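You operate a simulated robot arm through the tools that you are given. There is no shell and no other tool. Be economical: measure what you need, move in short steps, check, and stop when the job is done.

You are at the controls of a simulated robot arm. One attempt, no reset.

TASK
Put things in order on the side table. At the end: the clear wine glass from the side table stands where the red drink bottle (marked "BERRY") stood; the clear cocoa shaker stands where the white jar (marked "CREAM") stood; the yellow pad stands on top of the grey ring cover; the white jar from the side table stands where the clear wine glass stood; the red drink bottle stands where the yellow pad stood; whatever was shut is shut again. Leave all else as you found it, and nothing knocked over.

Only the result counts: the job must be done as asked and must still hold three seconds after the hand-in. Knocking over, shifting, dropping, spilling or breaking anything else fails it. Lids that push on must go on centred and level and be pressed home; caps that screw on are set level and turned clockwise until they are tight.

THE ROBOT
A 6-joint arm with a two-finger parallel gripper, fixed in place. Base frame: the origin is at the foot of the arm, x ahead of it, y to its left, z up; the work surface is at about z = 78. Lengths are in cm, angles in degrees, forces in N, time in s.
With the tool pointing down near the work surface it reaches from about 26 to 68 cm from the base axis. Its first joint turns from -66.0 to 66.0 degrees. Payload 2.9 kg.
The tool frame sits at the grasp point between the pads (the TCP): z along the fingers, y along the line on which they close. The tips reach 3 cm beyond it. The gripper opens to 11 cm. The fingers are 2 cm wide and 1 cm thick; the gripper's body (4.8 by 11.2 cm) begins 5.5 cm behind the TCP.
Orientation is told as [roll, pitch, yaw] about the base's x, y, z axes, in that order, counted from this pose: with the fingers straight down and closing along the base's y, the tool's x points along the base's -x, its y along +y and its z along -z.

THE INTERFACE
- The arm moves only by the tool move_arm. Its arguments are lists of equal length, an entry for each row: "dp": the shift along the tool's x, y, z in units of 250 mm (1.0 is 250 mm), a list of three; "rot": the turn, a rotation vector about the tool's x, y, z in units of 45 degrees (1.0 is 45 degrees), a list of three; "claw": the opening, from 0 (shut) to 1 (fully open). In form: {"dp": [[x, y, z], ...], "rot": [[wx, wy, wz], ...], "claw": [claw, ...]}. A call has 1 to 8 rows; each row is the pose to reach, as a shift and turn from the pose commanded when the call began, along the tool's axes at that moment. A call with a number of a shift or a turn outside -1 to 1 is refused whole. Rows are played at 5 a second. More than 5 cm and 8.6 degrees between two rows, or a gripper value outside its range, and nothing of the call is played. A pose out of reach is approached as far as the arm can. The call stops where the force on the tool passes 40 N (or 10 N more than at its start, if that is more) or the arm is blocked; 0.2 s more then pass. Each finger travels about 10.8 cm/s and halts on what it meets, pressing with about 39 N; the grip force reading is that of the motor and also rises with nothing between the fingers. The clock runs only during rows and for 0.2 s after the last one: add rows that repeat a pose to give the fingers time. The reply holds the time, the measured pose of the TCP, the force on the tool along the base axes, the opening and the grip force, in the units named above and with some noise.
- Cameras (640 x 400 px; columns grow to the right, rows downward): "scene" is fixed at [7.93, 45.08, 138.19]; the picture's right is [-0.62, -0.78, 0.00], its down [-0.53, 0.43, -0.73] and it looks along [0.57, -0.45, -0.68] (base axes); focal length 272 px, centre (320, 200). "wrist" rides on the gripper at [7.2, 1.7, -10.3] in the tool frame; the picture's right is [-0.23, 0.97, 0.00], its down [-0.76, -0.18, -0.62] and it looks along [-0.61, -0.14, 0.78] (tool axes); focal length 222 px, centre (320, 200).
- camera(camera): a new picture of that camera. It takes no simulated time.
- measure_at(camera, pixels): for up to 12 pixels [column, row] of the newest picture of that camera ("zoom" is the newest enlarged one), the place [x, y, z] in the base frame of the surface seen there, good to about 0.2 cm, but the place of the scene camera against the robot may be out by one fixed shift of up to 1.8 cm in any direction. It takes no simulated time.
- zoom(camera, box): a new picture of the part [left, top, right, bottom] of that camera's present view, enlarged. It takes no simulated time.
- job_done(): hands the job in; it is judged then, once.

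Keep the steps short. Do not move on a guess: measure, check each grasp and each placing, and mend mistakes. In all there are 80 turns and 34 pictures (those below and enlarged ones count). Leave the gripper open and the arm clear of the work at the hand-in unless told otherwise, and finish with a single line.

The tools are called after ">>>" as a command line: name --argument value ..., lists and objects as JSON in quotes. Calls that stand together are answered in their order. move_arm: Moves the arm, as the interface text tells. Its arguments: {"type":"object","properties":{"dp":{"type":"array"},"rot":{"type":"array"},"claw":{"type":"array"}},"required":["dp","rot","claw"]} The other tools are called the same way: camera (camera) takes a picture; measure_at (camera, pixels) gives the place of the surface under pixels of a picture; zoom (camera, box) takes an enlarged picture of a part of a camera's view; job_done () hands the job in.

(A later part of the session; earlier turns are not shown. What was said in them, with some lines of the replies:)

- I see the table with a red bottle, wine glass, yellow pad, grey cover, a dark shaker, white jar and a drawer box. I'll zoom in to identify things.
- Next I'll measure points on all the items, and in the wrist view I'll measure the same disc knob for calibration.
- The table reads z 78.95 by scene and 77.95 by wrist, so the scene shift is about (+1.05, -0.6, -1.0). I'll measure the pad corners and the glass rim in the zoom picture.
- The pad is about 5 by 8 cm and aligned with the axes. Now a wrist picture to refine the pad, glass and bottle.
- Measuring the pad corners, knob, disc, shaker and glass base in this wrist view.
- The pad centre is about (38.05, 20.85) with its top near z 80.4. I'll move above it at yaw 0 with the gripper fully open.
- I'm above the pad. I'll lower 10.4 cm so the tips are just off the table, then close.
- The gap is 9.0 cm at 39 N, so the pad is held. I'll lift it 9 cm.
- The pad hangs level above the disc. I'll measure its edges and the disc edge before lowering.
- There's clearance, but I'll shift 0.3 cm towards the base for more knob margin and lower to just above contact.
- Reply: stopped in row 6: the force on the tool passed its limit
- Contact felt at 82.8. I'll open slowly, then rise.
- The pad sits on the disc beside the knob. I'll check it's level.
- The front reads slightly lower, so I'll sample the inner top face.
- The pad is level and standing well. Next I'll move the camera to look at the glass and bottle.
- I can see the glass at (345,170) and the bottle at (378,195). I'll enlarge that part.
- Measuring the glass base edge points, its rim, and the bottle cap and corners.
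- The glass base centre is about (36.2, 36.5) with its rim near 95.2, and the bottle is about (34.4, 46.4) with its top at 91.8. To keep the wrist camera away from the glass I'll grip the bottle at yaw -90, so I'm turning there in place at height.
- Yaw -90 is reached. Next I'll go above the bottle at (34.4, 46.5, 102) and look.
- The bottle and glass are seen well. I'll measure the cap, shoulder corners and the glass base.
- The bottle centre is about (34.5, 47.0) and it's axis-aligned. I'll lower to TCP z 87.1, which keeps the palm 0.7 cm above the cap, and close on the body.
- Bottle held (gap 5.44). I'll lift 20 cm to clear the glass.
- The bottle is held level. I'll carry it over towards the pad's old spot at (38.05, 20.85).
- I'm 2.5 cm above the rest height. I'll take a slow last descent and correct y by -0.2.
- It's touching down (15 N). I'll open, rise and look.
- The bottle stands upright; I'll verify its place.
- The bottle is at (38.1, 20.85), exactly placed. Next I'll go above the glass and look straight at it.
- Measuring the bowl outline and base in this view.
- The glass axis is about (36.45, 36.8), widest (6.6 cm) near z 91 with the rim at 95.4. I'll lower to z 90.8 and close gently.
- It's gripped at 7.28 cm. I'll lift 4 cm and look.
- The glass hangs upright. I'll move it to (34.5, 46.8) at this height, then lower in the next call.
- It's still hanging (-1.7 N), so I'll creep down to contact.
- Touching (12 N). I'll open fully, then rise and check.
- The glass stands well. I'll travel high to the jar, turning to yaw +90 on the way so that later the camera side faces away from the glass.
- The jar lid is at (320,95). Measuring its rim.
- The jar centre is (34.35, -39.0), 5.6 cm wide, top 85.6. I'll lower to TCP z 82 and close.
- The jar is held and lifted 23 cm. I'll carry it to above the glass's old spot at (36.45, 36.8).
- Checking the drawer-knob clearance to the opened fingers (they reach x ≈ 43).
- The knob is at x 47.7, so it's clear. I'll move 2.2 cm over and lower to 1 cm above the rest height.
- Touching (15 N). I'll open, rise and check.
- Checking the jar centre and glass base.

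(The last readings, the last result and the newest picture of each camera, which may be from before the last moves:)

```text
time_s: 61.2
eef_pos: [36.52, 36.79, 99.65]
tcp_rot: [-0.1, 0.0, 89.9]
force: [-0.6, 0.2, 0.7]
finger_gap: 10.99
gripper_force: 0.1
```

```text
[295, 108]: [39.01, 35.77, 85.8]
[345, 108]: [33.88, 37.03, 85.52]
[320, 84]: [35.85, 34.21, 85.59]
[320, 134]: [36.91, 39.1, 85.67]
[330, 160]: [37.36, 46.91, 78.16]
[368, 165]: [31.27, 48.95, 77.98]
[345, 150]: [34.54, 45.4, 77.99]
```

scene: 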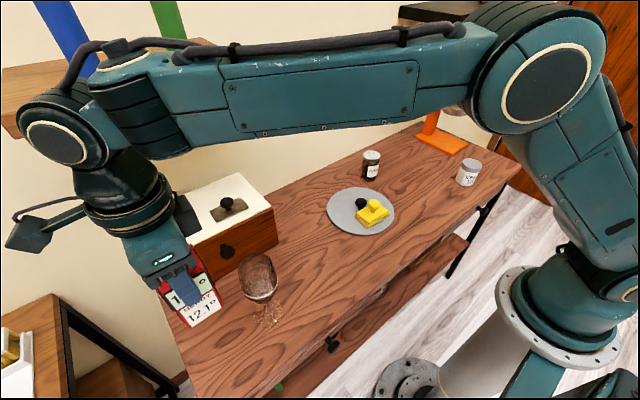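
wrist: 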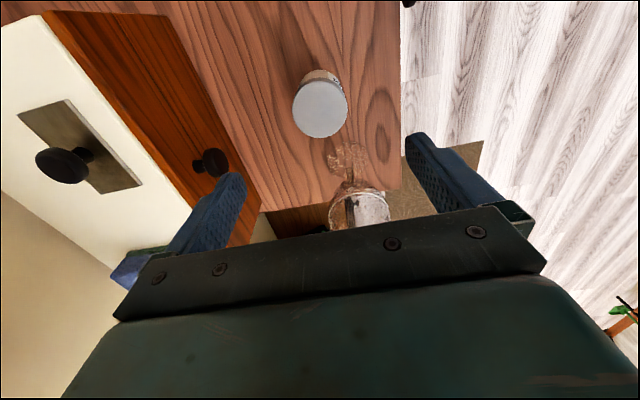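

The jar is at (36.4, 36.5), good. I'll travel to the shaker, turning back to yaw 0.

>>> move_arm --dp '[[0.1, 0, -0.1], [0.26, 0, -0.2], [0.42, 0, -0.3], [0.58, 0, -0.3], [0.75, 0, -0.3], [0.92, 0, -0.3]]' --rot '[[0, 0, 0.167], [0, 0, 0.333], [0, 0, 0.5], [0, 0, 0.667], [0, 0, 0.833], [0, 0, 1]]' --claw '[1, 1, 1, 1, 1, 1]'

>>> move_arm --dp '[[0.067, -0.157, 0], [0.135, -0.314, 0], [0.202, -0.471, 0], [0.269, -0.628, 0], [0.337, -0.785, 0], [0.404, -0.942, 0]]' --rot '[[0, 0, 0.167], [0, 0, 0.333], [0, 0, 0.5], [0, 0, 0.667], [0, 0, 0.833], [0, 0, 1]]' --claw '[1, 1, 1, 1, 1, 1]'

>>> move_arm --dp '[[-0.12, -0.09, 0], [-0.24, -0.18, 0], [-0.24, -0.18, 0]]' --rot '[[0, 0, 0], [0, 0, 0], [0, 0, 0]]' --claw '[1, 1, 1]'

>>> camera --camera "wrist"

```text
time_s: 62.6
eef_pos: [36.52, 13.62, 106.98]
tcp_rot: [-0.3, 0.0, 44.8]
force: [0.3, 0.6, 0.4]
finger_gap: 11.01
gripper_force: 0.1
```

```text
time_s: 64.0
eef_pos: [46.04, -10.11, 106.81]
tcp_rot: [0.0, -0.2, -0.1]
force: [-0.9, 0.1, 0.0]
finger_gap: 10.98
gripper_force: 0.1
```

```text
time_s: 64.8
eef_pos: [51.8, -14.59, 106.66]
tcp_rot: [-0.1, -0.2, -0.2]
force: [0.3, 0.1, -0.9]
finger_gap: 11.04
gripper_force: 0.0
```

```text
11 pictures are left
```

wrist: 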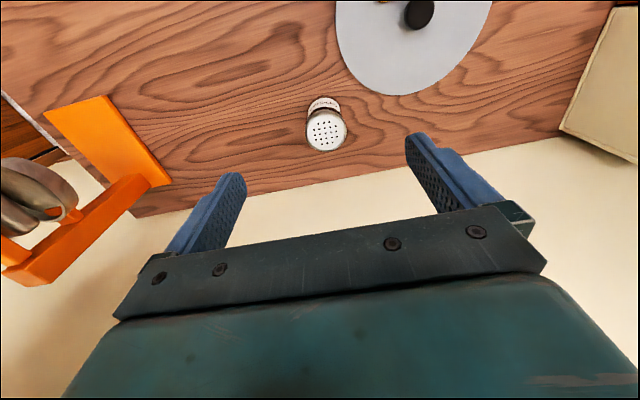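

The shaker top is at (326,130). Measuring it and the back wall.

>>> measure_at --camera "wrist" --pixels '[[326, 131], [308, 131], [345, 131], [326, 113], [326, 149], [325, 104], [330, 195], [430, 90], [330, 170]]'

```text
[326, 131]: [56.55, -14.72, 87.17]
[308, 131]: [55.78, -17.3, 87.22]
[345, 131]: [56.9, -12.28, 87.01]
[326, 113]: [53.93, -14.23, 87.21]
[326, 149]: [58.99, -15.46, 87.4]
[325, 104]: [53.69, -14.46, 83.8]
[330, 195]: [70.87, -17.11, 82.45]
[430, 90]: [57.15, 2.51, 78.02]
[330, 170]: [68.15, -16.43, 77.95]
```

The shaker centre is (56.45, -14.8), top 87.2, about 5.2 cm wide. I'll move above it, lower to z 82.7, and close.

>>> move_arm --dp '[[-0.1, -0.004, 0.05], [-0.186, -0.008, 0.18], [-0.186, -0.008, 0.36], [-0.186, -0.008, 0.54], [-0.186, -0.008, 0.72], [-0.186, -0.008, 0.87], [-0.186, -0.008, 0.955], [-0.186, -0.008, 0.96]]' --rot '[[0, 0, 0], [0, 0, 0], [0, 0, 0], [0, 0, 0], [0, 0, 0], [0, 0, 0], [0, 0, 0], [0, 0, 0]]' --claw '[1, 1, 1, 1, 1, 1, 1, 1]'

>>> move_arm --dp '[[0, 0, 0], [0, 0, 0], [0, 0, 0], [0, 0, 0], [0, 0, 0], [0, 0, 0]]' --rot '[[0, 0, 0], [0, 0, 0], [0, 0, 0], [0, 0, 0], [0, 0, 0], [0, 0, 0]]' --claw '[0.8, 0.65, 0.5, 0.4, 0.35, 0.35]'

>>> move_arm --dp '[[0, 0, -0.05], [0, 0, -0.2], [0, 0, -0.36], [0, 0, -0.48], [0, 0, -0.48]]' --rot '[[0, 0, 0], [0, 0, 0], [0, 0, 0], [0, 0, 0], [0, 0, 0]]' --claw '[0.35, 0.35, 0.35, 0.35, 0.35]'

```text
time_s: 66.6
eef_pos: [56.63, -14.88, 83.0]
tcp_rot: [0.0, -0.2, -0.1]
force: [-0.5, -0.5, -0.4]
finger_gap: 10.99
gripper_force: 0.1
```

```text
time_s: 68.0
eef_pos: [56.68, -14.88, 83.07]
tcp_rot: [0.0, -0.3, -0.1]
force: [0.0, -1.1, -1.0]
finger_gap: 5.79
gripper_force: 39.5
```

```text
time_s: 69.2
eef_pos: [56.52, -14.93, 94.89]
tcp_rot: [0.0, -0.2, 0.0]
force: [0.6, -0.5, -3.6]
finger_gap: 5.76
gripper_force: 39.1
```

The shaker is held. Before crossing I'll check where the orange press's arm reaches.

>>> camera --camera "scene"

>>> measure_at --camera "scene" --pixels '[[515, 106], [505, 102], [480, 92], [445, 85], [455, 105], [525, 110], [435, 150], [465, 148]]'

```text
10 pictures are left
```

scene: 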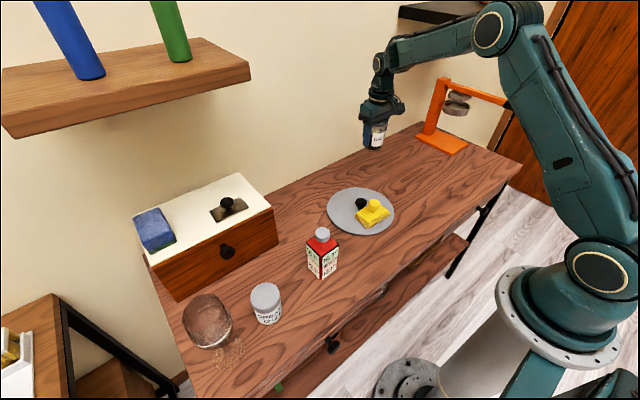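

```text
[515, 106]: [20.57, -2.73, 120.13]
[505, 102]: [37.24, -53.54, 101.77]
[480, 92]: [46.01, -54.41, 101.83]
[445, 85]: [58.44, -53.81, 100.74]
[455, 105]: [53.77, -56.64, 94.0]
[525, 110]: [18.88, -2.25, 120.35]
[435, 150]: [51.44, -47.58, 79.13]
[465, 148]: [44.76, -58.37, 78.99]
```

The press arm runs at y ≈ -54, well clear of the target y -39. I'll carry the shaker across.

>>> move_arm --dp '[[0.06, -0.06, 0], [0.18, -0.19, 0], [0.3, -0.32, 0], [0.42, -0.46, 0], [0.54, -0.6, 0], [0.66, -0.74, 0], [0.78, -0.86, 0], [0.886, -0.968, 0]]' --rot '[[0, 0, 0], [0, 0, 0], [0, 0, 0], [0, 0, 0], [0, 0, 0], [0, 0, 0], [0, 0, 0], [0, 0, 0]]' --claw '[0.35, 0.35, 0.35, 0.35, 0.35, 0.35, 0.35, 0.35]'

>>> move_arm --dp '[[0, 0, 0.05], [0, 0, 0.18], [0, 0, 0.32], [0, 0, 0.4], [0, 0, 0.43], [0, 0, 0.44]]' --rot '[[0, 0, 0], [0, 0, 0], [0, 0, 0], [0, 0, 0], [0, 0, 0], [0, 0, 0]]' --claw '[0.35, 0.35, 0.35, 0.35, 0.35, 0.35]'

```text
time_s: 71.0
eef_pos: [34.21, -38.97, 94.95]
tcp_rot: [-0.1, -0.1, -0.1]
force: [-0.2, 0.0, -1.7]
finger_gap: 5.79
gripper_force: 38.8
```

```text
time_s: 72.4
eef_pos: [34.48, -39.04, 83.89]
tcp_rot: [-0.1, -0.2, -0.1]
force: [1.1, 0.2, -2.1]
finger_gap: 5.8
gripper_force: 38.9
```

One centimetre above rest height (≈82.9), so I'll creep down to contact.

>>> move_arm --dp '[[0, 0, 0.015], [0, 0, 0.027], [0, 0, 0.034], [0, 0, 0.039], [0, 0, 0.042]]' --rot '[[0, 0, 0], [0, 0, 0], [0, 0, 0], [0, 0, 0], [0, 0, 0]]' --claw '[0.35, 0.35, 0.35, 0.35, 0.35]'

```text
time_s: 73.6
eef_pos: [34.42, -39.18, 82.98]
tcp_rot: [-0.2, -0.3, 0.0]
force: [-1.1, 0.7, 14.2]
finger_gap: 5.83
gripper_force: 39.1
```

Touching (14 N). I'll open, rise and check.

>>> move_arm --dp '[[0, 0, 0], [0, 0, 0], [0, 0, 0], [0, 0, 0], [0, 0, -0.16], [0, 0, -0.34], [0, 0, -0.52], [0, 0, -0.72]]' --rot '[[0, 0, 0], [0, 0, 0], [0, 0, 0], [0, 0, 0], [0, 0, 0], [0, 0, 0], [0, 0, 0], [0, 0, 0]]' --claw '[0.6, 0.8, 1, 1, 1, 1, 1, 1]'

>>> camera --camera "wrist"

>>> camera --camera "scene"

```text
time_s: 75.4
eef_pos: [34.22, -39.14, 100.88]
tcp_rot: [0.0, -0.1, 0.0]
force: [-0.1, 1.0, 0.0]
finger_gap: 11.02
gripper_force: 0.1
```

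```text
9 pictures are left
```

wrist: 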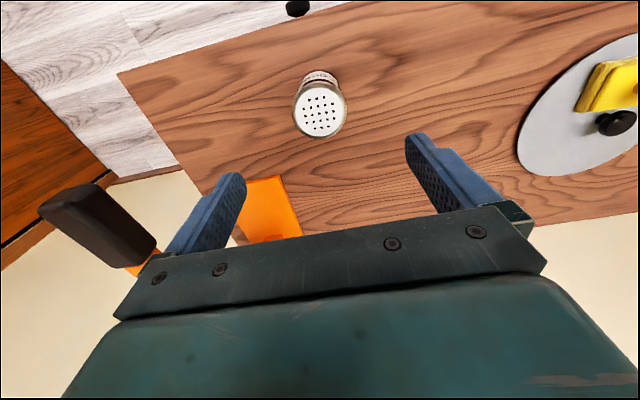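

```text
8 pictures are left
```

scene: 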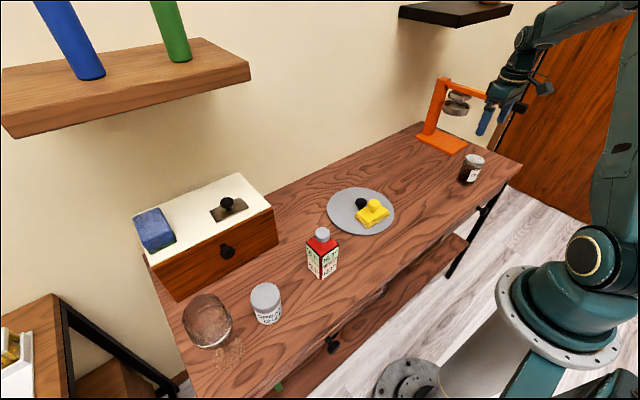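

All items stand. Final measure of the shaker, plus the glass and jar.

>>> measure_at --camera "wrist" --pixels '[[295, 108], [344, 108], [320, 85], [320, 133]]'

>>> zoom --camera "scene" --box '[160, 220, 360, 390]'

```text
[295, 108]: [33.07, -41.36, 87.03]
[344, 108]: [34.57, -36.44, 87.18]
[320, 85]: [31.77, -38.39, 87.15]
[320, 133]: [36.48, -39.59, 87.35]
```

```text
2.35 times, centred on (260, 305) of scene
```

zoom: 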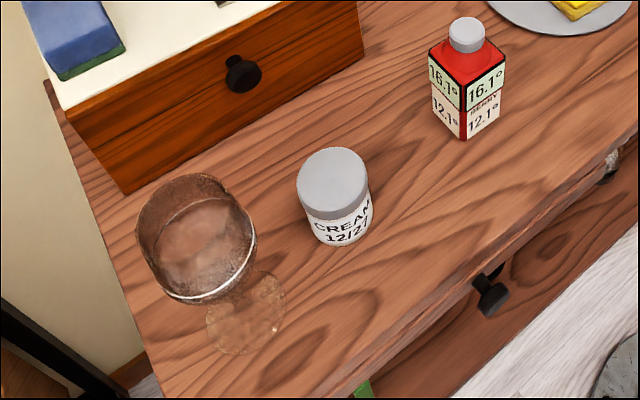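

Everything's in place (shaker at about (34.1, -39.0)). I'll move the arm clear, gripper open.

>>> move_arm --dp '[[0, 0.05, -0.08], [0, 0.18, -0.18], [0, 0.34, -0.24], [0, 0.5, -0.24], [0, 0.6, -0.24], [0, 0.6, -0.24]]' --rot '[[0, 0, 0], [0, 0, 0], [0, 0, 0], [0, 0, 0], [0, 0, 0], [0, 0, 0]]' --claw '[1, 1, 1, 1, 1, 1]'

```text
time_s: 76.8
eef_pos: [34.17, -23.98, 106.72]
tcp_rot: [-0.1, -0.2, -0.2]
force: [0.3, 0.5, 0.1]
finger_gap: 11.02
gripper_force: 0.1
```

The arm is clear and the gripper is open, so I'm handing in.

>>> job_done

```text
The job is handed in.
```

The glass, shaker, jar and bottle stand in their new places and the pad sits level beside the knob on the grey cover; nothing was knocked over, nothing had to be opened, and the job is handed in.
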